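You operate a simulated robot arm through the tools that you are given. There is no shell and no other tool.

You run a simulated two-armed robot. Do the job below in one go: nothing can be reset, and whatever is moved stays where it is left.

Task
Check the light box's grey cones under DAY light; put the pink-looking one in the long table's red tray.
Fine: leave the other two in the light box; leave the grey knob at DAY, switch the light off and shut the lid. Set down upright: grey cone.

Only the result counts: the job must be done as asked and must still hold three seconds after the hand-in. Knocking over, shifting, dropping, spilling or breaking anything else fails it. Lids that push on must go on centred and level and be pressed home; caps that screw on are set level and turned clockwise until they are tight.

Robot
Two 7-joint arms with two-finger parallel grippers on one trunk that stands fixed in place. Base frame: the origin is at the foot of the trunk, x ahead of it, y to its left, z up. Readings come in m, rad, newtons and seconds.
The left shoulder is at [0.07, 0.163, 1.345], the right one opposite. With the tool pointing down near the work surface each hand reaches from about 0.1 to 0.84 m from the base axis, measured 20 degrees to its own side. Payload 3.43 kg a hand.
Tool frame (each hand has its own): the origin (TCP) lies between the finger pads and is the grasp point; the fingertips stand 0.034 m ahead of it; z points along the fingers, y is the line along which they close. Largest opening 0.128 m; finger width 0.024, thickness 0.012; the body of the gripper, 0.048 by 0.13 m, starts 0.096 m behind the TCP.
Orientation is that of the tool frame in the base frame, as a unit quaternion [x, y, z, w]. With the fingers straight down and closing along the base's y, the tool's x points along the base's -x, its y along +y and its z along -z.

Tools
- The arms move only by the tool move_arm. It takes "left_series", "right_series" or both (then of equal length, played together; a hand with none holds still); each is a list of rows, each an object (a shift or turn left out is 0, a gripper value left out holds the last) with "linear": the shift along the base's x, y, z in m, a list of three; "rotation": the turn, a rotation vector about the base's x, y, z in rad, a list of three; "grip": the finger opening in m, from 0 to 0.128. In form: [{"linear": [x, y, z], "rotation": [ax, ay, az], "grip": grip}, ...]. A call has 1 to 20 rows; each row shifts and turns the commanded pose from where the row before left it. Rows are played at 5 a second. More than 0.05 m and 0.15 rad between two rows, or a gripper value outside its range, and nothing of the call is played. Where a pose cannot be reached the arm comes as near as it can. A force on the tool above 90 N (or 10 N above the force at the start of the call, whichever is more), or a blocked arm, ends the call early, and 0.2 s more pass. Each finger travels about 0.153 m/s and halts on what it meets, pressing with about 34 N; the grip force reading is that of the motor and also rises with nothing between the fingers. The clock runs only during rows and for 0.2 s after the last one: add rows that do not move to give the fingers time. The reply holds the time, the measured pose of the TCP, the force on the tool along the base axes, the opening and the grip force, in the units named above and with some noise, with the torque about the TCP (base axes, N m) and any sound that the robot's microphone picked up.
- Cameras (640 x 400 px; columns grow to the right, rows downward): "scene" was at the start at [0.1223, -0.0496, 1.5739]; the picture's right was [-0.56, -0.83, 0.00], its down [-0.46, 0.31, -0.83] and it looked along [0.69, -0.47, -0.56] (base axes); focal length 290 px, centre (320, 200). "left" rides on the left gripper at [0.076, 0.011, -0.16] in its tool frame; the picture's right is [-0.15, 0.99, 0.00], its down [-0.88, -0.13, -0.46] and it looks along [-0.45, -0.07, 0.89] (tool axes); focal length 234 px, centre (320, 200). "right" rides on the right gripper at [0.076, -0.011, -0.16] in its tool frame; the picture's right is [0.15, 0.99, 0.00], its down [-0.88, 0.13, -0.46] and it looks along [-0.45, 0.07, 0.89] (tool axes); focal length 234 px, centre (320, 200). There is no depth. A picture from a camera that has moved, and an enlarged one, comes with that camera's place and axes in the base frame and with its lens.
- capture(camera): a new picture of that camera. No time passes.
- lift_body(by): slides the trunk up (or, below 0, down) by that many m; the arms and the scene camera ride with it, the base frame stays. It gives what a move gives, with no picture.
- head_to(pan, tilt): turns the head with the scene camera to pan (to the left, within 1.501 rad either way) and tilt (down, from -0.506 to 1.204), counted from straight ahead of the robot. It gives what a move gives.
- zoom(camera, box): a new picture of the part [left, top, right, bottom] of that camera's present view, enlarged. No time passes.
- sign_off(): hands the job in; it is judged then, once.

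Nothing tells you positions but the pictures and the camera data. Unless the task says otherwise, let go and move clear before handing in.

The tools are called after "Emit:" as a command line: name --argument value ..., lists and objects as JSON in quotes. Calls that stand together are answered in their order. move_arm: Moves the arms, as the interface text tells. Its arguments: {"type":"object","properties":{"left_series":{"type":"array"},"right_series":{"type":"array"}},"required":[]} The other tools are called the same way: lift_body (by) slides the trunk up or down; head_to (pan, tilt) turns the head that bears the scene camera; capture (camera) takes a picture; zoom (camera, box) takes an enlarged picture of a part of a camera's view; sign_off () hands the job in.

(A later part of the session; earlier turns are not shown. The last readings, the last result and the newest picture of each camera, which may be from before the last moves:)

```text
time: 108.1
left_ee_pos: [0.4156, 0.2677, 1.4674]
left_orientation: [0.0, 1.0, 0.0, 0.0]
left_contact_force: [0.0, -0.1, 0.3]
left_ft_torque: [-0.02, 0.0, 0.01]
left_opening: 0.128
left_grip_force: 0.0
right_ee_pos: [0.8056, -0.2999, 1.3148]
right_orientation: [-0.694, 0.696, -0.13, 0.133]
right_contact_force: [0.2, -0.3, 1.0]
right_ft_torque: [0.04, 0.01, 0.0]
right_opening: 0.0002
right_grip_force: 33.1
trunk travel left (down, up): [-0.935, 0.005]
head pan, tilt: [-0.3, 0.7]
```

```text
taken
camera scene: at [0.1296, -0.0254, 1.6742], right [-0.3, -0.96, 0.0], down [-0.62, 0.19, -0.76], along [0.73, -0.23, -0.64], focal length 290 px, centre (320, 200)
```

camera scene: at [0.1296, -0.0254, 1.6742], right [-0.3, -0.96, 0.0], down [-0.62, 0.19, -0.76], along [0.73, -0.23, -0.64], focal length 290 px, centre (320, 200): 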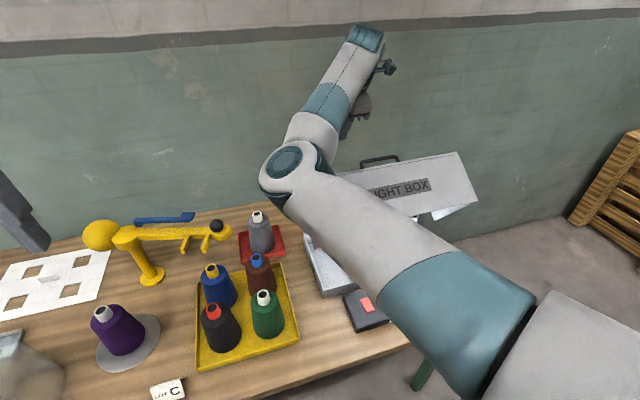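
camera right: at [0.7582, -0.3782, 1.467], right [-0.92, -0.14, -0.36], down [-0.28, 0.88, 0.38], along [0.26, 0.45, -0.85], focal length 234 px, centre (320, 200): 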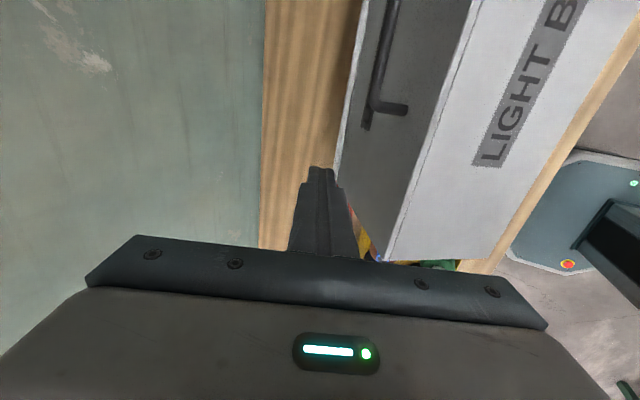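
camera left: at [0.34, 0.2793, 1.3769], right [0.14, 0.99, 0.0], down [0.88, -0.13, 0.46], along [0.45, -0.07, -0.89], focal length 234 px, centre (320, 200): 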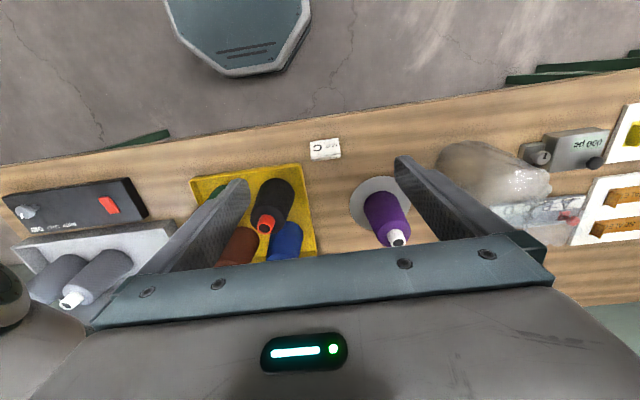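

The fingertips are behind the lid plate line, clear of the handle post. I'll lower them behind the plate.

Emit:
move_arm --right_series '[{"linear": [-0.005, 0, -0.03]}, {"linear": [-0.005, 0, -0.03]}, {"linear": [0, 0, -0.03]}, {"linear": [0, 0, -0.028]}, {"linear": [0, 0, 0]}]'

Emit:
capture --camera "right"

Emit:
capture --camera "scene"

```text
time: 109.3
left_ee_pos: [0.4154, 0.2682, 1.4674]
left_orientation: [0.0, 1.0, -0.001, 0.0]
left_contact_force: [0.5, 0.1, 0.4]
left_ft_torque: [0.02, 0.0, -0.01]
left_opening: 0.1282
left_grip_force: 0.1
right_ee_pos: [0.7943, -0.2995, 1.1969]
right_orientation: [-0.693, 0.696, -0.131, 0.131]
right_contact_force: [0.7, -0.1, 0.0]
right_ft_torque: [-0.01, 0.0, -0.01]
right_opening: 0.0
right_grip_force: 32.4
trunk travel left (down, up): [-0.935, 0.005]
head pan, tilt: [-0.3, 0.7]
```

```text
taken
camera right: at [0.7469, -0.3776, 1.35], right [-0.92, -0.14, -0.36], down [-0.28, 0.88, 0.38], along [0.26, 0.45, -0.85], focal length 234 px, centre (320, 200)
```

right: 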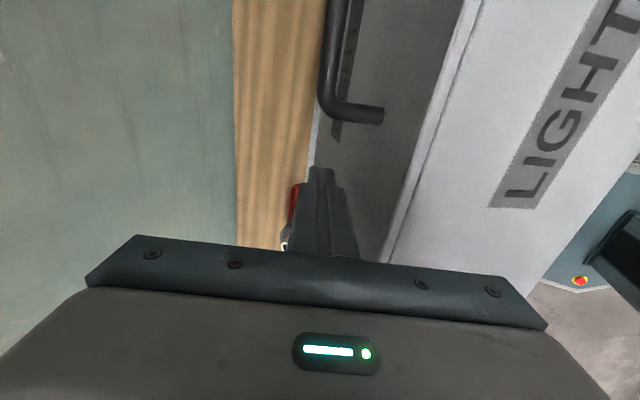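

```text
taken
camera scene: at [0.1298, -0.0249, 1.6742], right [-0.3, -0.96, 0.0], down [-0.62, 0.19, -0.76], along [0.73, -0.23, -0.64], focal length 290 px, centre (320, 200)
```

scene: 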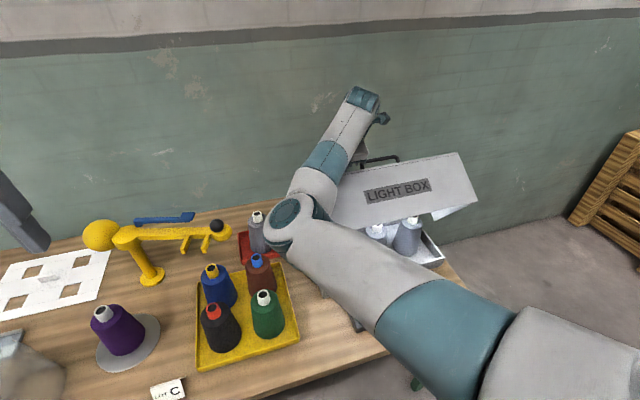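

The fingertips are behind the plate and touching nothing. Now I'll pull toward me and down along the arc.

Emit:
move_arm --right_series '[{"linear": [-0.015, 0, 0.001]}, {"linear": [-0.015, 0, 0.001]}, {"linear": [-0.0085, 0, 0]}, {"linear": [-0.0086, 0, -0.0066]}, {"linear": [-0.0085, 0, -0.0067]}, {"linear": [-0.0078, 0, -0.0074]}, {"linear": [-0.0078, 0, -0.0075]}, {"linear": [0, 0, 0]}]'

Emit:
capture --camera "right"

Emit:
capture --camera "scene"

```text
time: 111.1
left_ee_pos: [0.4147, 0.2688, 1.4672]
left_orientation: [0.0, 1.0, -0.001, -0.001]
left_contact_force: [0.5, -0.8, -0.9]
left_ft_torque: [0.02, 0.03, 0.03]
left_opening: 0.1281
left_grip_force: 0.0
right_ee_pos: [0.7268, -0.3066, 1.1771]
right_orientation: [-0.69, 0.698, -0.136, 0.133]
right_contact_force: [0.6, -0.2, -0.2]
right_ft_torque: [0.02, -0.01, 0.03]
right_opening: 0.0
right_grip_force: 33.1
trunk travel left (down, up): [-0.935, 0.005]
head pan, tilt: [-0.3, 0.7]
```

```text
taken
camera right: at [0.6775, -0.3839, 1.3298], right [-0.92, -0.14, -0.37], down [-0.28, 0.88, 0.37], along [0.28, 0.45, -0.85], focal length 234 px, centre (320, 200)
```

right: 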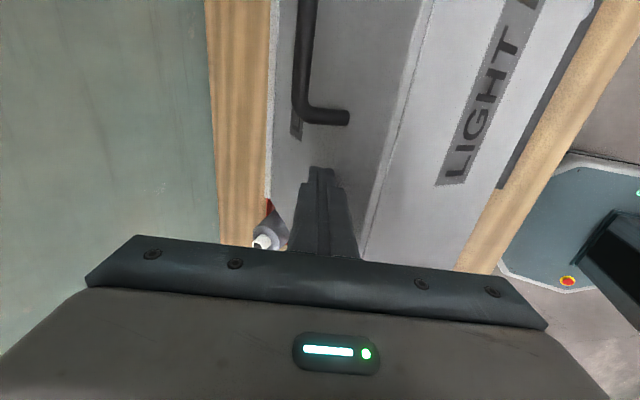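

```text
taken
camera scene: at [0.1299, -0.0246, 1.6742], right [-0.3, -0.96, 0.0], down [-0.62, 0.19, -0.76], along [0.73, -0.23, -0.64], focal length 290 px, centre (320, 200)
```

scene: 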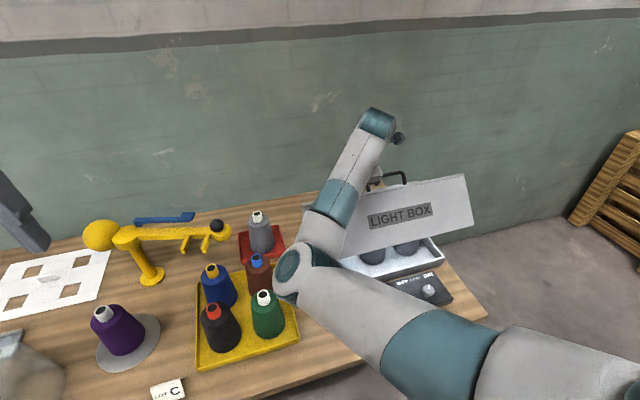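

The hood is following (about 0.77 rad) with negligible force. I'll continue down the arc.

Emit:
move_arm --right_series '[{"linear": [-0.0071, 0.002, -0.0081]}, {"linear": [-0.0071, 0.002, -0.0081]}, {"linear": [-0.0063, 0.002, -0.0087]}, {"linear": [-0.0063, 0, -0.0088]}, {"linear": [-0.0055, 0, -0.0093]}, {"linear": [-0.0054, 0, -0.0093]}, {"linear": [0, 0, 0]}]'

Emit:
capture --camera "right"

Emit:
capture --camera "scene"

```text
time: 112.9
left_ee_pos: [0.4163, 0.2683, 1.4677]
left_orientation: [0.0, 1.0, 0.0, 0.0]
left_contact_force: [0.2, 0.0, -1.2]
left_ft_torque: [0.0, 0.0, 0.04]
left_opening: 0.1281
left_grip_force: 0.0
right_ee_pos: [0.6918, -0.3393, 1.1408]
right_orientation: [-0.675, 0.71, -0.157, 0.125]
right_contact_force: [0.3, 0.0, 0.4]
right_ft_torque: [-0.03, 0.03, -0.03]
right_opening: 0.0
right_grip_force: 32.7
trunk travel left (down, up): [-0.935, 0.005]
head pan, tilt: [-0.3, 0.7]
stopped in row 7 (right hand): the arm was blocked; the commanded pose is now the measured one
```

```text
taken
camera right: at [0.6353, -0.4087, 1.2944], right [-0.92, -0.11, -0.38], down [-0.25, 0.91, 0.34], along [0.31, 0.4, -0.86], focal length 234 px, centre (320, 200)
```

right: 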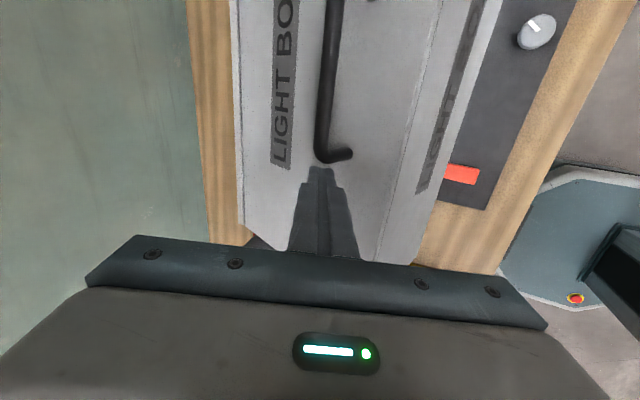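

```text
taken
camera scene: at [0.1299, -0.0248, 1.6742], right [-0.3, -0.96, 0.0], down [-0.62, 0.19, -0.76], along [0.73, -0.23, -0.64], focal length 290 px, centre (320, 200)
```

scene: 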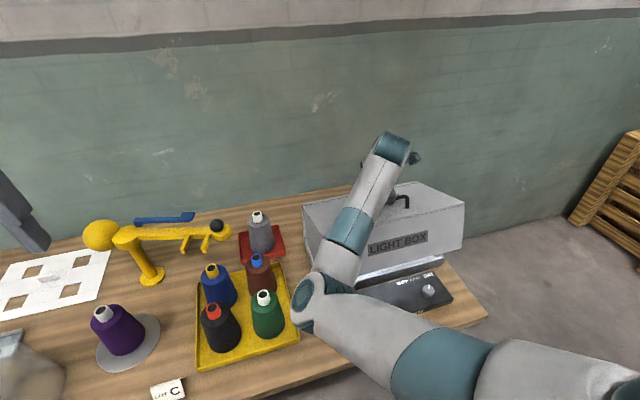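

The arm stopped itself: the elbow is swinging into an awkward posture. The hood is now mostly down. I'll check its angle and plan a better hand pose.

Emit:
zoom --camera "scene" --box '[290, 120, 490, 320]'

Emit:
capture --camera "left"

```text
2.00 times, centred on (390, 220) of scene
camera zoom: at [0.1299, -0.0248, 1.6742], right [-0.3, -0.96, 0.0], down [-0.62, 0.19, -0.76], along [0.73, -0.23, -0.64], focal length 580 px, centre (180, 160)
```

zoom: 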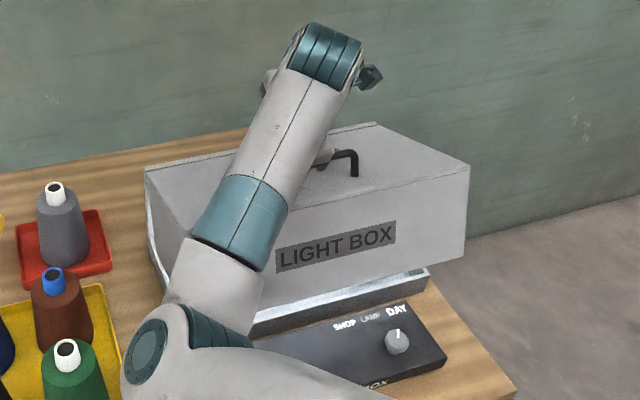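

```text
taken
camera left: at [0.3394, 0.2792, 1.6271], right [0.14, 0.99, 0.0], down [0.88, -0.13, 0.46], along [0.45, -0.07, -0.89], focal length 234 px, centre (320, 200)
```

left: 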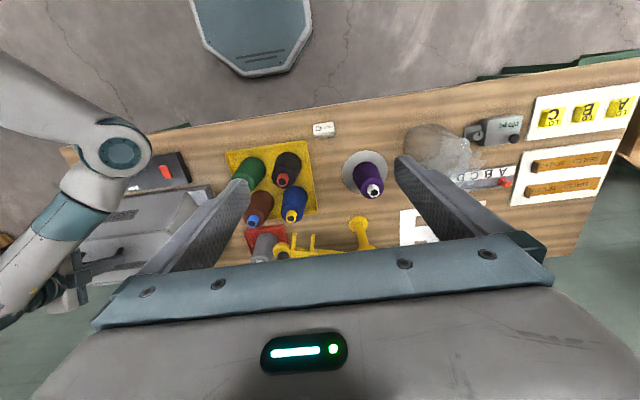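

The hood is at about 0.36 rad and holding. I'll lift the hand away, straighten it, and lower the trunk to its starting height for a more comfortable downward press.

Emit:
move_arm --right_series '[{"linear": [-0.005, -0.01, 0.03]}, {"linear": [-0.005, -0.02, 0.035]}, {"linear": [-0.005, -0.025, 0.035]}, {"linear": [-0.005, -0.025, 0.035], "rotation": [0, 0.1, 0]}, {"linear": [0, 0, 0.03], "rotation": [0, 0.15, 0]}, {"linear": [0, 0, 0.03], "rotation": [0, 0.14, 0]}, {"linear": [0, 0, 0]}]'

Emit:
capture --camera "scene"

```text
time: 114.5
left_ee_pos: [0.4171, 0.2682, 1.4677]
left_orientation: [-0.001, 1.0, 0.0, -0.001]
left_contact_force: [-0.2, 0.0, -0.2]
left_ft_torque: [0.01, 0.0, 0.0]
left_opening: 0.128
left_grip_force: 0.0
right_ee_pos: [0.671, -0.4163, 1.3339]
right_orientation: [-0.693, 0.721, -0.02, -0.013]
right_contact_force: [0.4, -0.4, 0.2]
right_ft_torque: [0.06, 0.03, 0.0]
right_opening: 0.0001
right_grip_force: 33.1
trunk travel left (down, up): [-0.935, 0.005]
head pan, tilt: [-0.3, 0.7]
```

```text
taken
camera scene: at [0.1298, -0.0254, 1.6742], right [-0.3, -0.96, 0.0], down [-0.62, 0.19, -0.76], along [0.73, -0.23, -0.64], focal length 290 px, centre (320, 200)
```

scene: 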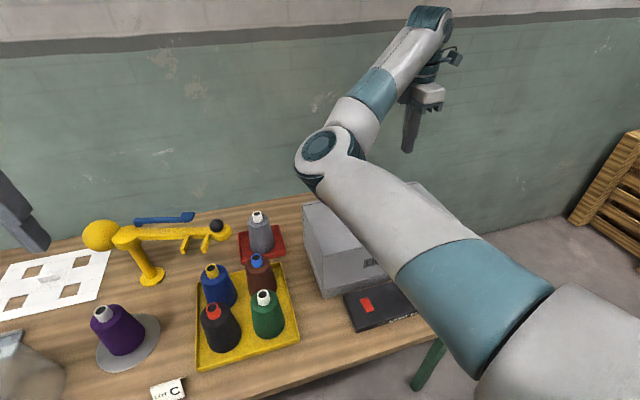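

Emit:
zoom --camera "scene" --box '[290, 170, 450, 330]'

Emit:
capture --camera "right"

Emit:
zoom --camera "left" --box '[40, 130, 230, 320]'

```text
2.50 times, centred on (370, 250) of scene
camera zoom: at [0.1298, -0.0254, 1.6742], right [-0.3, -0.96, 0.0], down [-0.62, 0.19, -0.76], along [0.73, -0.23, -0.64], focal length 725 px, centre (195, 75)
```

zoom: 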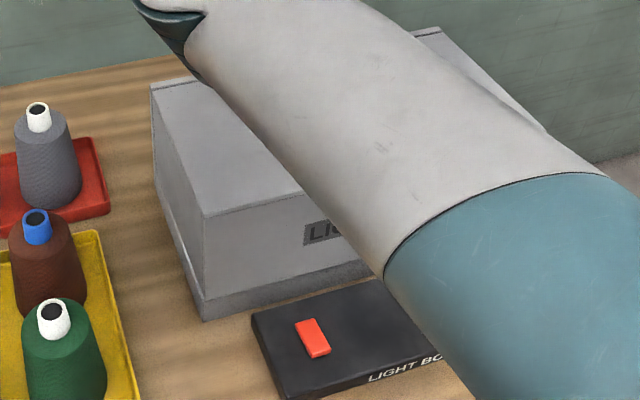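

```text
taken
camera right: at [0.6778, -0.487, 1.497], right [-0.99, -0.11, 0.0], down [-0.1, 0.91, 0.41], along [-0.04, 0.41, -0.91], focal length 234 px, centre (320, 200)
```

right: 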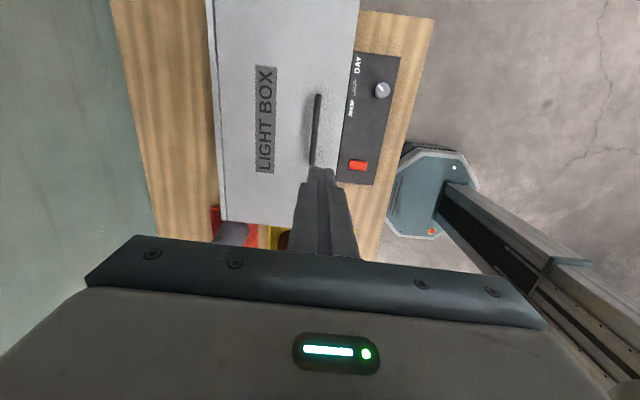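

```text
2.11 times, centred on (135, 225) of left
camera zoom: at [0.3394, 0.2786, 1.6272], right [0.14, 0.99, 0.0], down [0.88, -0.13, 0.46], along [0.45, -0.07, -0.89], focal length 493 px, centre (710, 147)
```

zoom: 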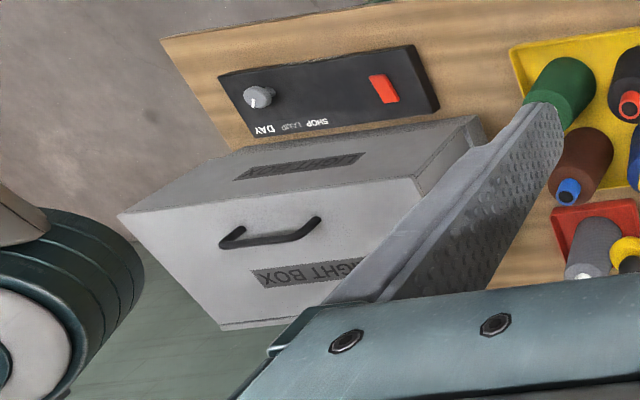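

The hood has settled shut on its own weight. I'll zoom in on the seam to check it is fully closed.

Emit:
zoom --camera "scene" --box '[315, 220, 395, 300]'

Emit:
zoom --camera "left" --box '[70, 180, 190, 260]'

Emit:
zoom --camera "right" --box '[200, 0, 420, 200]'

```text
5.00 times, centred on (355, 260) of scene
camera zoom: at [0.1298, -0.0254, 1.6742], right [-0.3, -0.96, 0.0], down [-0.62, 0.19, -0.76], along [0.73, -0.23, -0.64], focal length 1450 px, centre (145, -100)
```

zoom: 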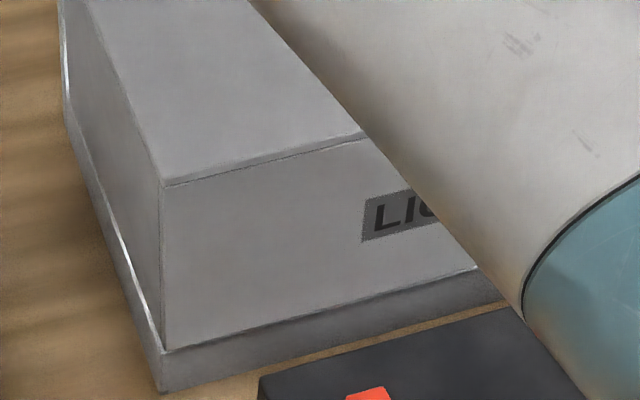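

```text
5.00 times, centred on (130, 220) of left
camera zoom: at [0.3394, 0.2786, 1.6272], right [0.14, 0.99, 0.0], down [0.88, -0.13, 0.46], along [0.45, -0.07, -0.89], focal length 1171 px, centre (1270, 100)
```

zoom: 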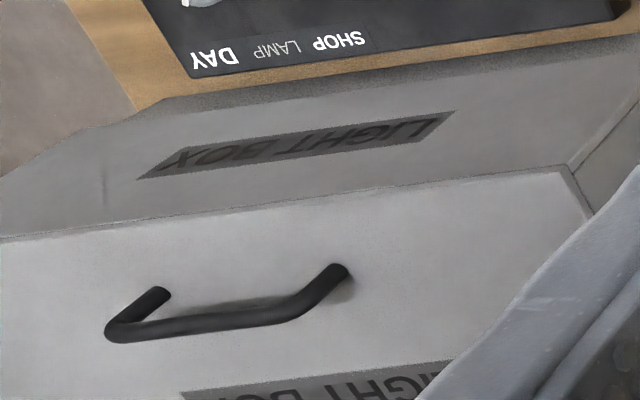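

```text
2.00 times, centred on (310, 100) of right
camera zoom: at [0.6778, -0.487, 1.497], right [-0.99, -0.11, 0.0], down [-0.1, 0.91, 0.41], along [-0.04, 0.41, -0.91], focal length 468 px, centre (340, 400)
```

zoom: 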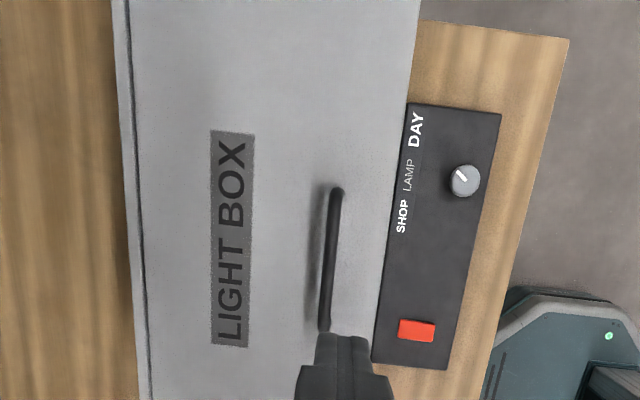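

The hood looks seated, though my estimate of its top is a little high, so I'll press it gently to be sure. First I'll lower the trunk back to its starting height.

Emit:
lift_body --by -0.11

Emit:
move_arm --right_series '[{"linear": [-0.006, 0.025, 0], "rotation": [0, 0, 0.0]}, {"linear": [-0.006, 0.025, -0.02]}, {"linear": [0, 0.02, -0.03]}, {"linear": [0, 0.01, -0.03]}, {"linear": [0, 0, -0.03]}, {"linear": [0, 0, -0.03]}, {"linear": [0, 0, 0]}]'

Emit:
capture --camera "right"

Emit:
capture --camera "scene"

```text
time: 115.9
left_ee_pos: [0.4154, 0.2687, 1.3564]
left_orientation: [-0.001, 1.0, 0.0, -0.001]
left_contact_force: [0.4, 0.4, 0.2]
left_ft_torque: [0.03, -0.01, -0.01]
left_opening: 0.1281
left_grip_force: 0.0
right_ee_pos: [0.6711, -0.416, 1.2238]
right_orientation: [-0.693, 0.72, -0.021, -0.014]
right_contact_force: [0.2, 0.0, -0.1]
right_ft_torque: [0.01, -0.03, -0.02]
right_opening: 0.0
right_grip_force: 32.9
trunk travel left (down, up): [-0.825, 0.115]
head pan, tilt: [-0.3, 0.7]
```

```text
time: 117.5
left_ee_pos: [0.4157, 0.2688, 1.3563]
left_orientation: [-0.001, 1.0, 0.0, 0.0]
left_contact_force: [-0.4, -0.5, -0.3]
left_ft_torque: [-0.01, -0.06, -0.04]
left_opening: 0.1279
left_grip_force: 0.1
right_ee_pos: [0.6584, -0.335, 1.0851]
right_orientation: [-0.693, 0.72, -0.022, -0.012]
right_contact_force: [0.8, -0.9, -1.1]
right_ft_torque: [-0.01, 0.04, 0.02]
right_opening: 0.0
right_grip_force: 33.1
trunk travel left (down, up): [-0.825, 0.115]
head pan, tilt: [-0.3, 0.7]
```

```text
taken
camera right: at [0.665, -0.4059, 1.2483], right [-0.99, -0.11, -0.01], down [-0.1, 0.91, 0.41], along [-0.04, 0.41, -0.91], focal length 234 px, centre (320, 200)
```

right: 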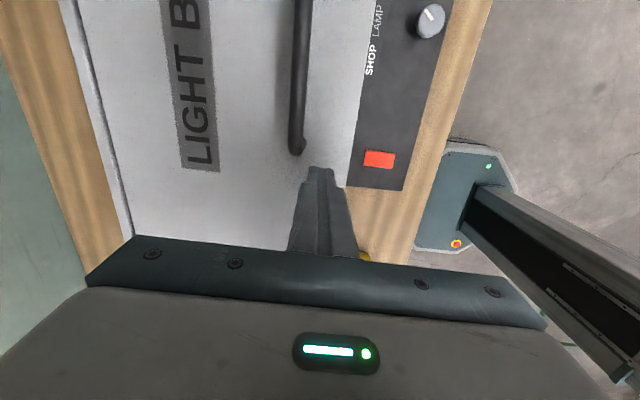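

```text
taken
camera scene: at [0.1297, -0.0246, 1.5642], right [-0.3, -0.96, 0.0], down [-0.62, 0.19, -0.76], along [0.73, -0.23, -0.64], focal length 290 px, centre (320, 200)
```

scene: 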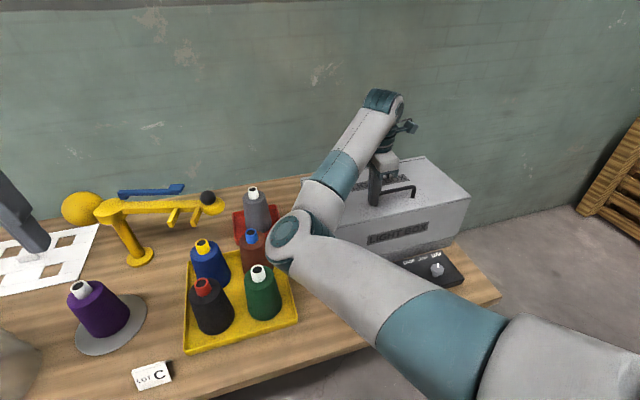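

I'll lower in small steps until the tips meet the lid.

Emit:
move_arm --right_series '[{"linear": [0, 0, -0.012]}, {"linear": [0, 0, -0.01]}, {"linear": [0, 0, -0.006]}, {"linear": [0, 0, -0.004]}, {"linear": [0, 0, 0]}]'

```text
time: 118.7
left_ee_pos: [0.4154, 0.2685, 1.3577]
left_orientation: [-0.001, 1.0, 0.0, 0.0]
left_contact_force: [0.0, 0.3, -0.2]
left_ft_torque: [0.01, 0.01, 0.05]
left_opening: 0.1279
left_grip_force: 0.2
right_ee_pos: [0.658, -0.3373, 1.05]
right_orientation: [-0.693, 0.72, -0.022, -0.013]
right_contact_force: [0.0, 1.1, 0.1]
right_ft_torque: [-0.02, -0.01, -0.04]
right_opening: 0.0001
right_grip_force: 33.3
trunk travel left (down, up): [-0.825, 0.115]
head pan, tilt: [-0.3, 0.7]
```

Emit:
move_arm --right_series '[{"linear": [0, 0, -0.003]}, {"linear": [0, 0, -0.003]}, {"linear": [0, 0, -0.003]}, {"linear": [0, 0, 0]}]'

```text
time: 119.7
left_ee_pos: [0.4138, 0.27, 1.3586]
left_orientation: [-0.001, 1.0, -0.001, 0.001]
left_contact_force: [0.2, 0.4, 0.8]
left_ft_torque: [0.04, -0.03, -0.01]
left_opening: 0.1279
left_grip_force: 0.0
right_ee_pos: [0.6593, -0.3365, 1.0473]
right_orientation: [-0.693, 0.72, -0.025, -0.011]
right_contact_force: [6.0, -3.1, 33.2]
right_ft_torque: [0.22, -0.08, -0.17]
right_opening: 0.0
right_grip_force: 32.3
trunk travel left (down, up): [-0.825, 0.115]
head pan, tilt: [-0.3, 0.7]
```

The lid is rigid at z about 1.013 under 33 N, so it is fully shut. I'll lift off and go to the rocker's near (raised) end to switch the light off.

Emit:
move_arm --right_series '[{"linear": [0, 0, 0.03]}, {"linear": [0, 0, 0.04]}, {"linear": [-0.04, 0.008, 0.01]}, {"linear": [-0.043, 0.009, 0]}, {"linear": [-0.043, 0.008, 0]}, {"linear": [0, 0, -0.04]}, {"linear": [0, 0, -0.045]}, {"linear": [0, 0, -0.045]}, {"linear": [0, 0, 0]}]'

Emit:
capture --camera "right"

Emit:
capture --camera "scene"

Emit:
capture --camera "left"

```text
time: 121.7
left_ee_pos: [0.4158, 0.2691, 1.3584]
left_orientation: [-0.001, 1.0, -0.001, 0.0]
left_contact_force: [-0.2, 0.4, -0.7]
left_ft_torque: [-0.01, -0.02, -0.02]
left_opening: 0.128
left_grip_force: 0.0
right_ee_pos: [0.5756, -0.3955, 0.9942]
right_orientation: [-0.685, 0.728, -0.032, -0.01]
right_contact_force: [0.4, -0.4, 0.2]
right_ft_torque: [0.02, 0.01, 0.0]
right_opening: 0.0
right_grip_force: 33.3
right hand out of reach, approached as far as the arm can: row 3, 4, 5
trunk travel left (down, up): [-0.825, 0.115]
head pan, tilt: [-0.3, 0.7]
```

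```text
taken
camera right: at [0.5783, -0.4632, 1.1575], right [-1.0, -0.09, -0.02], down [-0.09, 0.91, 0.4], along [-0.01, 0.4, -0.92], focal length 234 px, centre (320, 200)
```

right: 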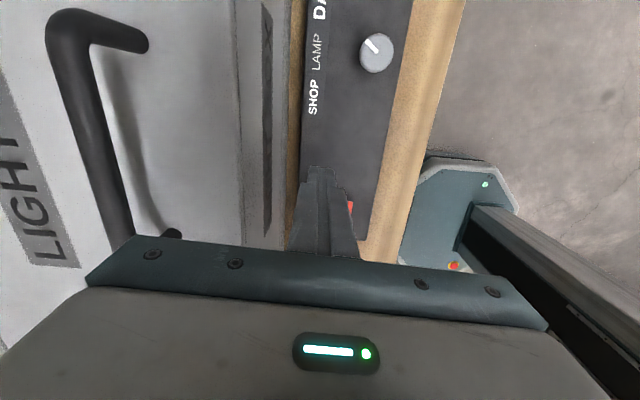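

```text
taken
camera scene: at [0.1301, -0.0243, 1.5642], right [-0.3, -0.96, 0.0], down [-0.62, 0.19, -0.76], along [0.73, -0.23, -0.64], focal length 290 px, centre (320, 200)
```

scene: 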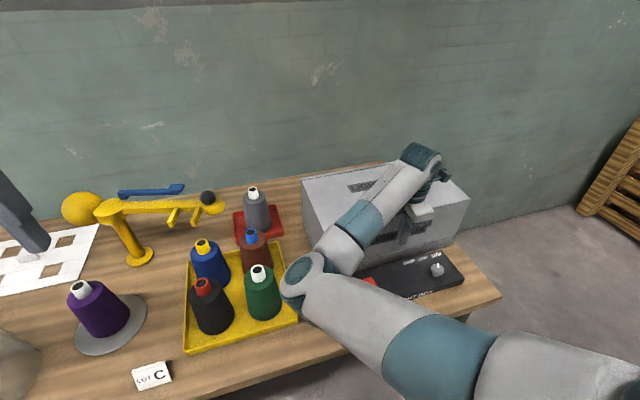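

```text
taken
camera left: at [0.3397, 0.2798, 1.5169], right [0.14, 0.99, 0.0], down [0.88, -0.13, 0.46], along [0.45, -0.07, -0.89], focal length 234 px, centre (320, 200)
```

left: 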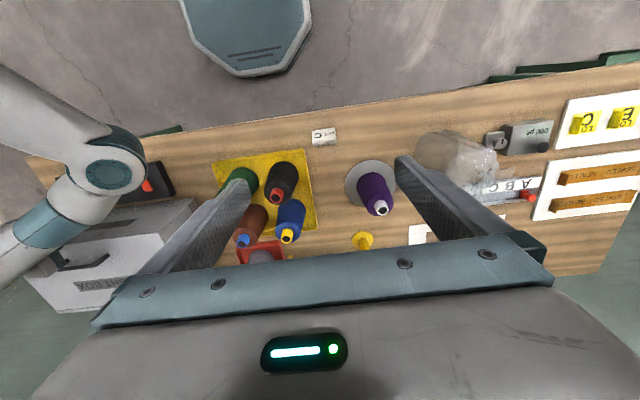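

The yaw-90 posture doesn't suit this spot. I'll rise and turn the wrist back to neutral yaw, as when I pressed the switch the first time.

Emit:
move_arm --right_series '[{"linear": [-0.01, -0.01, 0.04]}, {"linear": [-0.01, -0.01, 0.04]}, {"linear": [-0.01, 0, 0.04]}, {"rotation": [0, 0, -0.147]}, {"rotation": [0, 0, -0.147]}, {"rotation": [0, 0, -0.147]}, {"rotation": [0, 0, -0.147]}, {"rotation": [0, 0, -0.147]}, {"rotation": [0, 0, -0.147]}, {"rotation": [0, 0, -0.147]}, {"rotation": [0, 0, -0.147]}, {"rotation": [0, 0, -0.147]}, {"rotation": [0, 0, -0.147]}, {"rotation": [0, 0, -0.147]}, {"linear": [0, 0, 0]}]'

Emit:
capture --camera "right"

Emit:
capture --camera "scene"

```text
time: 124.9
left_ee_pos: [0.4158, 0.2684, 1.3568]
left_orientation: [-0.001, 1.0, -0.001, 0.0]
left_contact_force: [-0.5, 0.5, -0.1]
left_ft_torque: [0.02, -0.01, 0.01]
left_opening: 0.128
left_grip_force: 0.1
right_ee_pos: [0.5429, -0.4004, 1.0998]
right_orientation: [0.042, 0.999, -0.006, -0.024]
right_contact_force: [0.7, 0.1, 0.3]
right_ft_torque: [-0.02, -0.04, 0.0]
right_opening: 0.0001
right_grip_force: 32.9
trunk travel left (down, up): [-0.825, 0.115]
head pan, tilt: [-0.3, 0.7]
```

```text
taken
camera right: at [0.4737, -0.4057, 1.2633], right [-0.06, 1.0, -0.01], down [0.91, 0.06, 0.41], along [0.41, 0.02, -0.91], focal length 234 px, centre (320, 200)
```

right: 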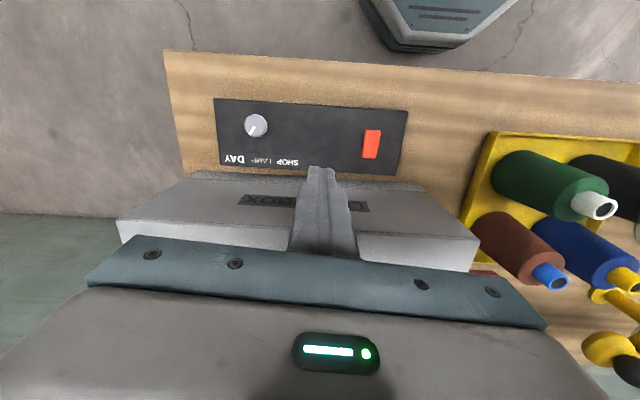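

```text
taken
camera scene: at [0.1298, -0.0248, 1.5642], right [-0.3, -0.96, 0.0], down [-0.62, 0.19, -0.76], along [0.73, -0.23, -0.64], focal length 290 px, centre (320, 200)
```

scene: 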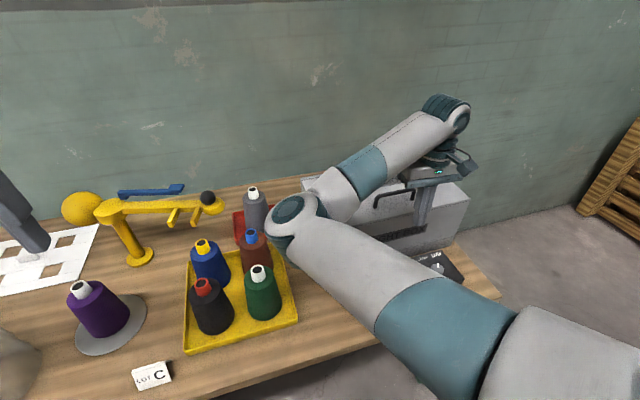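

Neutral yaw again. I'll straighten the small tilt and go above the rocker's near end.

Emit:
move_arm --right_series '[{"linear": [-0.003, 0.0224, -0.02], "rotation": [0, -0.024, 0.042]}, {"linear": [-0.003, 0.0224, -0.03], "rotation": [0, -0.024, 0.042]}, {"linear": [-0.002, 0.0224, -0.03]}, {"linear": [-0.002, 0.0222, -0.03]}, {"linear": [0, 0, -0.03]}, {"linear": [0, 0, -0.03]}, {"linear": [0, 0, 0]}]'

Emit:
capture --camera "right"

Emit:
zoom --camera "left" --box '[60, 140, 200, 230]'

Emit:
capture --camera "scene"

```text
time: 126.7
left_ee_pos: [0.4154, 0.2684, 1.3574]
left_orientation: [0.0, 1.0, 0.0, 0.0]
left_contact_force: [-0.6, -0.1, 0.5]
left_ft_torque: [-0.01, -0.02, 0.01]
left_opening: 0.128
left_grip_force: 0.0
right_ee_pos: [0.5556, -0.4082, 0.9384]
right_orientation: [0.031, 0.999, -0.031, 0.015]
right_contact_force: [0.0, 0.2, -0.5]
right_ft_torque: [-0.02, -0.01, 0.01]
right_opening: 0.0
right_grip_force: 32.2
right hand out of reach, approached as far as the arm can: row 1, 2, 3, 4
trunk travel left (down, up): [-0.825, 0.115]
head pan, tilt: [-0.3, 0.7]
stopped in row 7 (right hand): the arm was blocked; the commanded pose is now the measured one
```

```text
taken
camera right: at [0.4752, -0.406, 1.0968], right [-0.09, 0.99, -0.06], down [0.87, 0.11, 0.47], along [0.48, -0.02, -0.88], focal length 234 px, centre (320, 200)
```

right: 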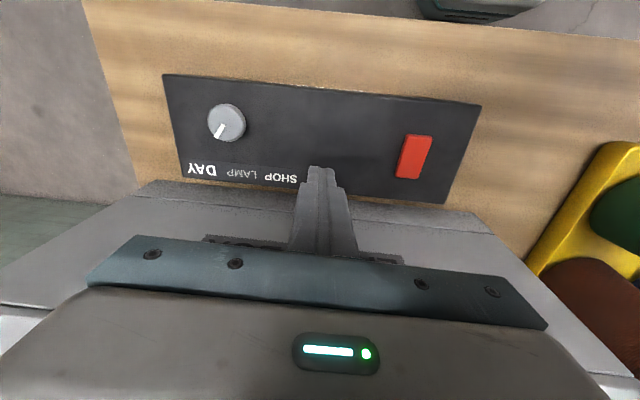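

```text
4.44 times, centred on (130, 185) of left
camera zoom: at [0.3393, 0.2791, 1.5171], right [0.14, 0.99, 0.0], down [0.88, -0.13, 0.46], along [0.45, -0.07, -0.89], focal length 1041 px, centre (1164, 267)
```

zoom: 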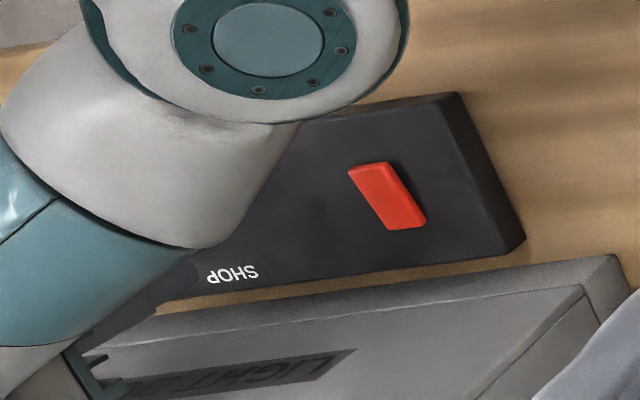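

```text
taken
camera scene: at [0.1298, -0.0249, 1.5642], right [-0.3, -0.96, 0.0], down [-0.62, 0.19, -0.76], along [0.73, -0.23, -0.64], focal length 290 px, centre (320, 200)
```

scene: 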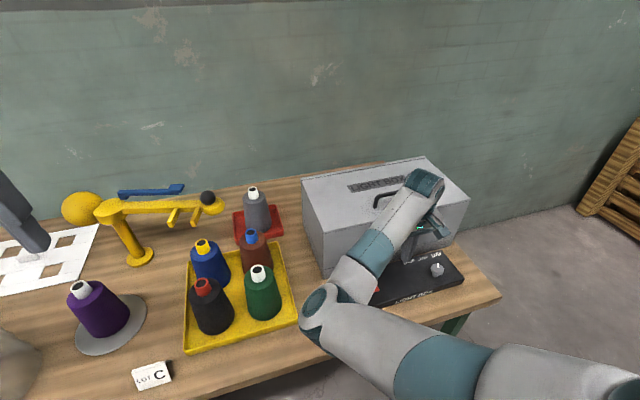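

The elbow has dropped into a low posture that limits the arm. I'll return up to the starting hand pose so it re-settles elbow-high, then repeat the approach that worked for the switch before.

Emit:
move_arm --right_series '[{"linear": [-0.003, -0.005, 0.035]}, {"linear": [-0.005, -0.01, 0.038], "rotation": [0.03, 0.014, 0.03]}, {"linear": [-0.005, -0.012, 0.038], "rotation": [0.03, 0.014, 0.03]}, {"linear": [-0.005, -0.012, 0.04]}, {"linear": [-0.005, -0.012, 0.04]}, {"linear": [-0.005, -0.012, 0.04]}, {"linear": [-0.005, -0.012, 0.04]}, {"linear": [-0.005, -0.012, 0.04]}, {"linear": [-0.005, -0.012, 0.04]}, {"linear": [-0.005, -0.012, 0.04]}, {"linear": [-0.005, -0.012, 0.04]}, {"linear": [-0.005, -0.012, 0.04]}, {"linear": [0, 0, 0.01]}, {"linear": [0, 0, 0]}]'

Emit:
capture --camera "scene"

Emit:
capture --camera "right"

```text
time: 129.7
left_ee_pos: [0.4162, 0.2693, 1.3579]
left_orientation: [-0.001, 1.0, 0.001, 0.0]
left_contact_force: [0.4, -0.2, 0.2]
left_ft_torque: [-0.01, 0.0, -0.02]
left_opening: 0.1278
left_grip_force: 0.1
right_ee_pos: [0.4985, -0.5387, 1.4193]
right_orientation: [-0.001, 1.0, 0.001, 0.0]
right_contact_force: [0.1, -0.2, 0.0]
right_ft_torque: [0.0, 0.01, -0.01]
right_opening: 0.0001
right_grip_force: 33.4
trunk travel left (down, up): [-0.825, 0.115]
head pan, tilt: [-0.3, 0.7]
```

```text
taken
camera scene: at [0.1303, -0.0247, 1.5641], right [-0.3, -0.96, 0.0], down [-0.62, 0.19, -0.76], along [0.73, -0.23, -0.64], focal length 290 px, centre (320, 200)
```

scene: 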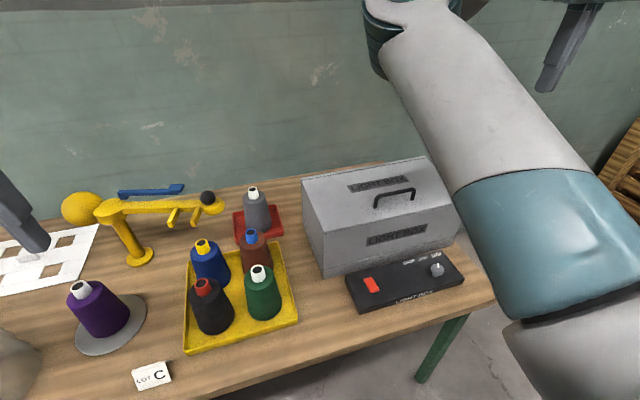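

```text
taken
camera right: at [0.4224, -0.5524, 1.5792], right [-0.15, 0.99, 0.0], down [0.88, 0.13, 0.46], along [0.45, 0.07, -0.89], focal length 234 px, centre (320, 200)
```

right: 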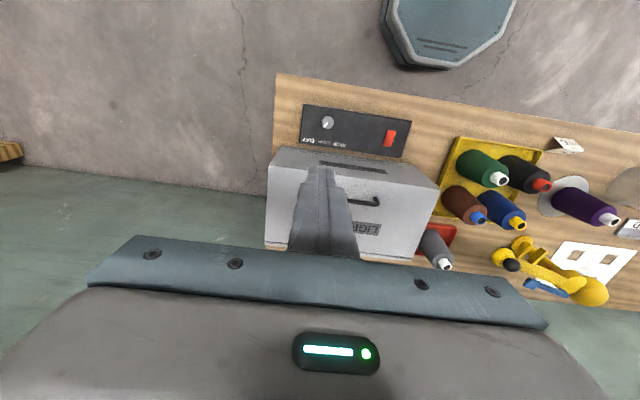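

The arm is back in its starting posture and the view is clear. I'll check the closed box, the switch and the cone in the tray in close-up.

Emit:
zoom --camera "scene" --box '[290, 150, 490, 330]'

Emit:
zoom --camera "scene" --box '[200, 170, 320, 290]'

Emit:
zoom --camera "scene" --box '[340, 240, 470, 320]'

```text
2.22 times, centred on (390, 240) of scene
camera zoom: at [0.1303, -0.0247, 1.5641], right [-0.3, -0.96, 0.0], down [-0.62, 0.19, -0.76], along [0.73, -0.23, -0.64], focal length 645 px, centre (164, 111)
```

zoom: 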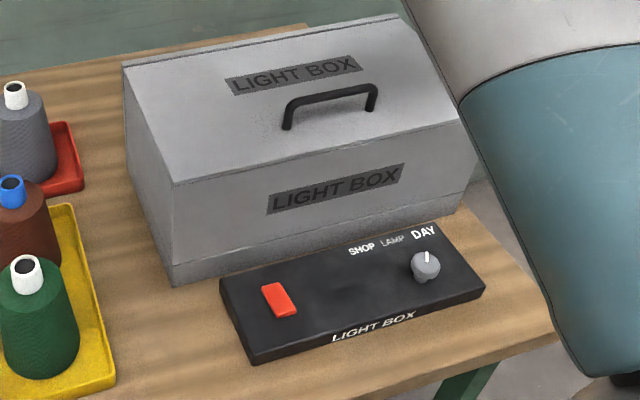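

```text
3.33 times, centred on (260, 230) of scene
camera zoom: at [0.1303, -0.0247, 1.5641], right [-0.3, -0.96, 0.0], down [-0.62, 0.19, -0.76], along [0.73, -0.23, -0.64], focal length 967 px, centre (520, 100)
```

zoom: 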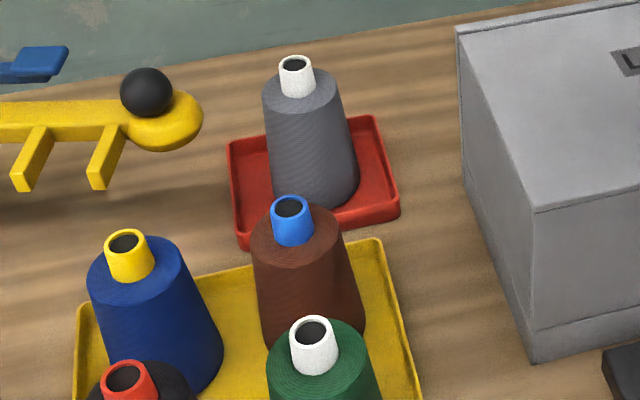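

```text
4.92 times, centred on (405, 280) of scene
camera zoom: at [0.1303, -0.0247, 1.5641], right [-0.3, -0.96, 0.0], down [-0.62, 0.19, -0.76], along [0.73, -0.23, -0.64], focal length 1428 px, centre (-98, -194)
```

zoom: 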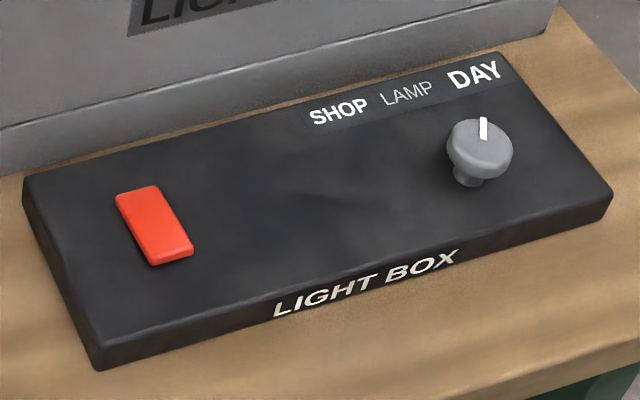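

Box shut, knob on DAY, cone upright in the tray. Now I'll repeat the earlier path to the switch.

Emit:
move_arm --right_series '[{"linear": [-0.005, 0, -0.042]}, {"linear": [-0.005, 0, -0.042]}, {"linear": [-0.005, 0, -0.042]}, {"linear": [-0.005, 0, -0.042]}, {"linear": [-0.005, 0, -0.042]}, {"linear": [-0.005, 0, -0.042]}, {"linear": [0, 0, -0.042]}, {"linear": [0, 0.005, -0.042]}, {"linear": [0, 0.01, -0.042]}, {"linear": [0.005, 0.03, -0.03]}, {"linear": [0.005, 0.03, -0.02]}, {"linear": [0.005, 0.035, 0]}, {"linear": [0.005, 0.035, 0]}, {"linear": [0.005, 0.035, 0]}, {"linear": [0.005, 0.03, 0]}, {"linear": [0, 0.018, 0]}, {"linear": [0, 0, 0]}]'

Emit:
capture --camera "right"

Emit:
capture --camera "scene"

```text
time: 133.3
left_ee_pos: [0.4156, 0.2679, 1.3575]
left_orientation: [-0.001, 1.0, 0.0, 0.0]
left_contact_force: [-0.5, 0.2, 0.6]
left_ft_torque: [-0.02, -0.02, 0.03]
left_opening: 0.128
left_grip_force: 0.1
right_ee_pos: [0.4967, -0.311, 0.9909]
right_orientation: [-0.001, 1.0, 0.001, 0.0]
right_contact_force: [0.6, -1.2, 0.2]
right_ft_torque: [0.0, 0.01, 0.02]
right_opening: 0.0
right_grip_force: 32.8
trunk travel left (down, up): [-0.825, 0.115]
head pan, tilt: [-0.3, 0.7]
```

```text
taken
camera right: at [0.4219, -0.3244, 1.1505], right [-0.15, 0.99, 0.0], down [0.88, 0.13, 0.46], along [0.45, 0.07, -0.89], focal length 234 px, centre (320, 200)
```

right: 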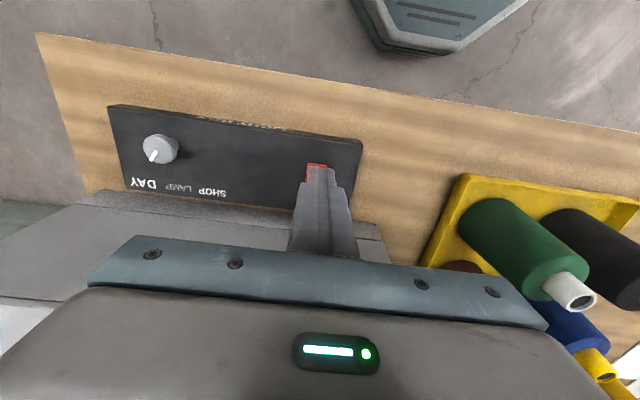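

```text
taken
camera scene: at [0.13, -0.0249, 1.5642], right [-0.3, -0.96, 0.0], down [-0.62, 0.19, -0.76], along [0.73, -0.23, -0.64], focal length 290 px, centre (320, 200)
```

scene: 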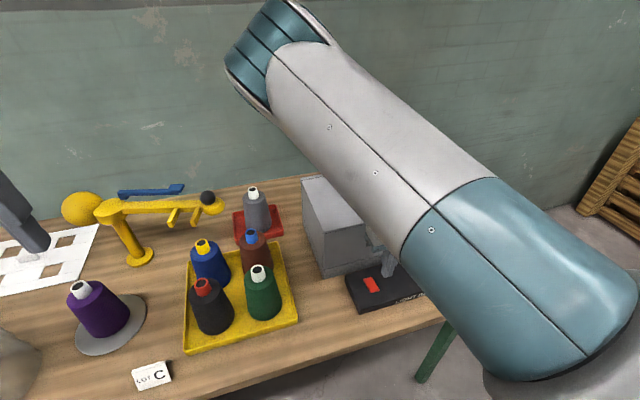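

Back in the good posture. I'll move over the rocker's near end (x about 0.531) and lower.

Emit:
move_arm --right_series '[{"linear": [0.0165, 0, -0.02]}, {"linear": [0.0175, 0, -0.03]}, {"linear": [0, 0, -0.03]}, {"linear": [0, 0, 0]}]'

Emit:
zoom --camera "left" --box '[80, 150, 180, 220]'

Emit:
zoom --camera "right" --box '[240, 130, 400, 230]'

Emit:
zoom --camera "scene" --box '[330, 240, 430, 320]'

```text
time: 134.3
left_ee_pos: [0.4151, 0.2696, 1.3571]
left_orientation: [-0.001, 1.0, 0.001, 0.0]
left_contact_force: [-0.2, 0.1, -0.2]
left_ft_torque: [0.0, 0.02, 0.01]
left_opening: 0.128
left_grip_force: 0.0
right_ee_pos: [0.5308, -0.31, 0.912]
right_orientation: [-0.001, 1.0, 0.0, 0.0]
right_contact_force: [0.3, 0.4, 0.0]
right_ft_torque: [0.01, -0.01, 0.01]
right_opening: 0.0002
right_grip_force: 33.0
trunk travel left (down, up): [-0.825, 0.115]
head pan, tilt: [-0.3, 0.7]
```

```text
5.71 times, centred on (130, 185) of left
camera zoom: at [0.339, 0.2794, 1.5171], right [0.14, 0.99, 0.0], down [0.88, -0.13, 0.46], along [0.45, -0.07, -0.89], focal length 1338 px, centre (1406, 286)
```

zoom: 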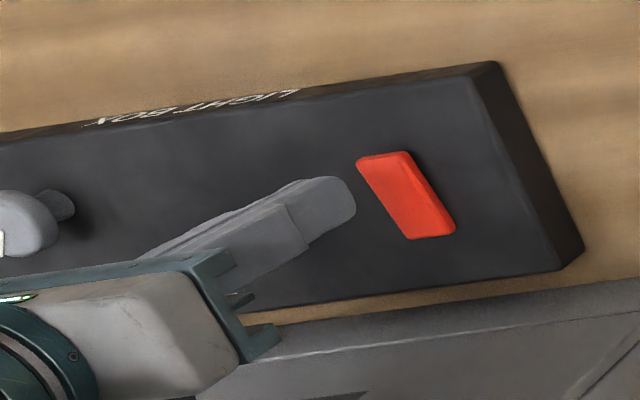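

```text
4.00 times, centred on (320, 180) of right
camera zoom: at [0.4553, -0.3243, 1.0713], right [-0.15, 0.99, 0.0], down [0.88, 0.13, 0.46], along [0.45, 0.07, -0.89], focal length 937 px, centre (320, 280)
```

zoom: 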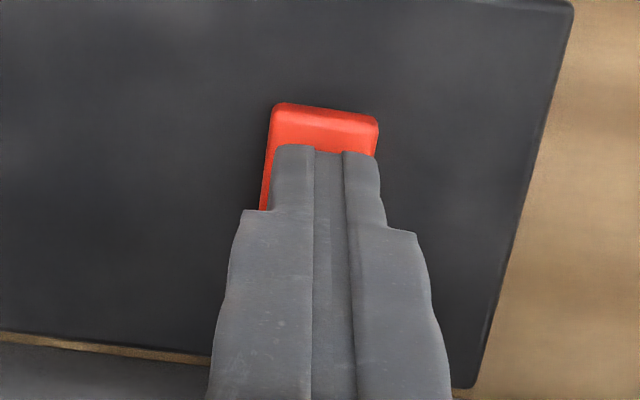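

```text
5.00 times, centred on (380, 280) of scene
camera zoom: at [0.1294, -0.0246, 1.5642], right [-0.3, -0.96, 0.0], down [-0.62, 0.19, -0.77], along [0.73, -0.23, -0.64], focal length 1450 px, centre (20, -200)
```

zoom: 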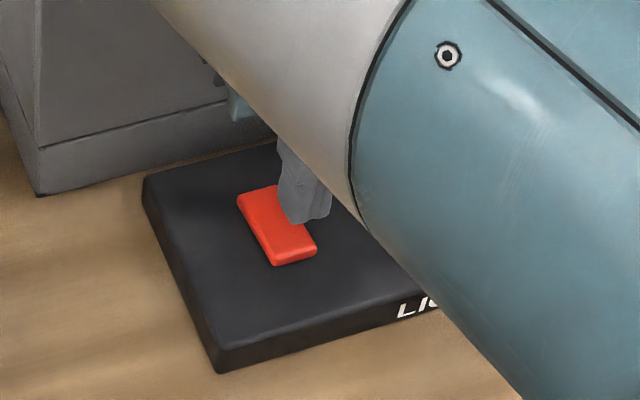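

Aligned over the near end. I'll press down in small steps.

Emit:
move_arm --right_series '[{"linear": [0, 0, -0.015]}, {"linear": [0, 0, -0.01]}, {"linear": [0, 0, -0.006]}, {"linear": [0, 0, -0.003]}, {"linear": [0, 0, -0.003]}, {"linear": [0, 0, -0.002]}]'

Emit:
zoom --camera "left" --box '[80, 150, 180, 220]'

```text
time: 135.7
left_ee_pos: [0.4148, 0.2691, 1.3568]
left_orientation: [0.0, 1.0, 0.0, 0.0]
left_contact_force: [-0.8, 0.3, -0.1]
left_ft_torque: [0.01, 0.01, 0.0]
left_opening: 0.128
left_grip_force: 0.0
right_ee_pos: [0.53, -0.3102, 0.8731]
right_orientation: [-0.001, 1.0, 0.001, 0.0]
right_contact_force: [0.3, 0.5, 3.2]
right_ft_torque: [0.01, -0.03, -0.05]
right_opening: 0.0001
right_grip_force: 32.7
trunk travel left (down, up): [-0.825, 0.115]
head pan, tilt: [-0.3, 0.7]
```

```text
5.71 times, centred on (130, 185) of left
camera zoom: at [0.3389, 0.2796, 1.5172], right [0.14, 0.99, 0.0], down [0.88, -0.13, 0.46], along [0.45, -0.07, -0.89], focal length 1338 px, centre (1406, 286)
```

zoom: 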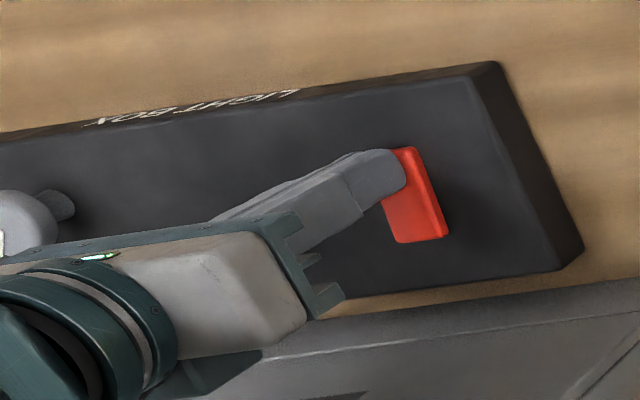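

The rocker has tipped back. I'll press 2 mm more to make sure it's at its stop, then lift off.

Emit:
move_arm --right_series '[{"linear": [0, 0, -0.002]}, {"linear": [0, 0, 0]}, {"linear": [0, 0, 0.015]}, {"linear": [0, 0, 0.035]}, {"linear": [-0.01, -0.01, 0.045]}, {"linear": [-0.01, -0.03, 0.045]}, {"linear": [-0.01, -0.03, 0.045]}, {"linear": [0, -0.03, 0.045]}, {"linear": [0, -0.03, 0.045]}, {"linear": [0, -0.03, 0.045]}, {"linear": [0, -0.03, 0.045]}, {"linear": [0, -0.03, 0.045]}, {"linear": [0, -0.01, 0.045]}, {"linear": [0, 0, 0]}]'

Emit:
capture --camera "scene"

Emit:
zoom --camera "left" --box '[80, 150, 180, 220]'

Emit:
capture --camera "right"

```text
refused: row 6 steps farther than a row can; nothing moved
```

```text
taken
camera scene: at [0.1293, -0.0244, 1.5643], right [-0.3, -0.96, 0.0], down [-0.62, 0.19, -0.77], along [0.73, -0.23, -0.64], focal length 290 px, centre (320, 200)
```

scene: 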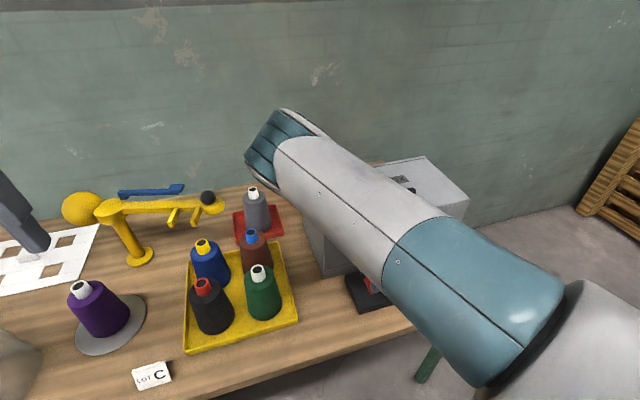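

```text
5.71 times, centred on (130, 185) of left
camera zoom: at [0.3389, 0.2796, 1.5172], right [0.14, 0.99, 0.0], down [0.88, -0.13, 0.46], along [0.45, -0.07, -0.89], focal length 1338 px, centre (1406, 286)
```

zoom: 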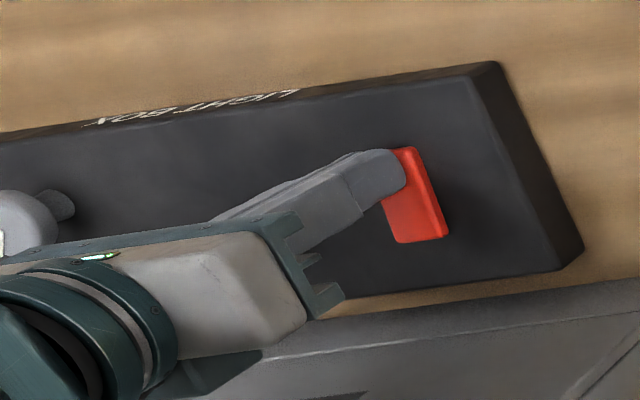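

```text
taken
camera right: at [0.4553, -0.3241, 1.0324], right [-0.15, 0.99, 0.0], down [0.88, 0.13, 0.46], along [0.45, 0.07, -0.89], focal length 234 px, centre (320, 200)
```

right: 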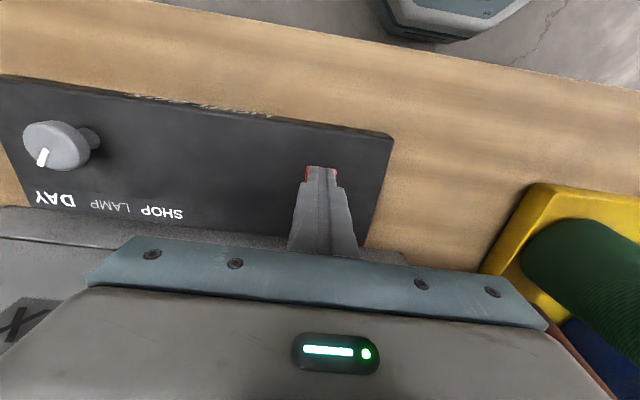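

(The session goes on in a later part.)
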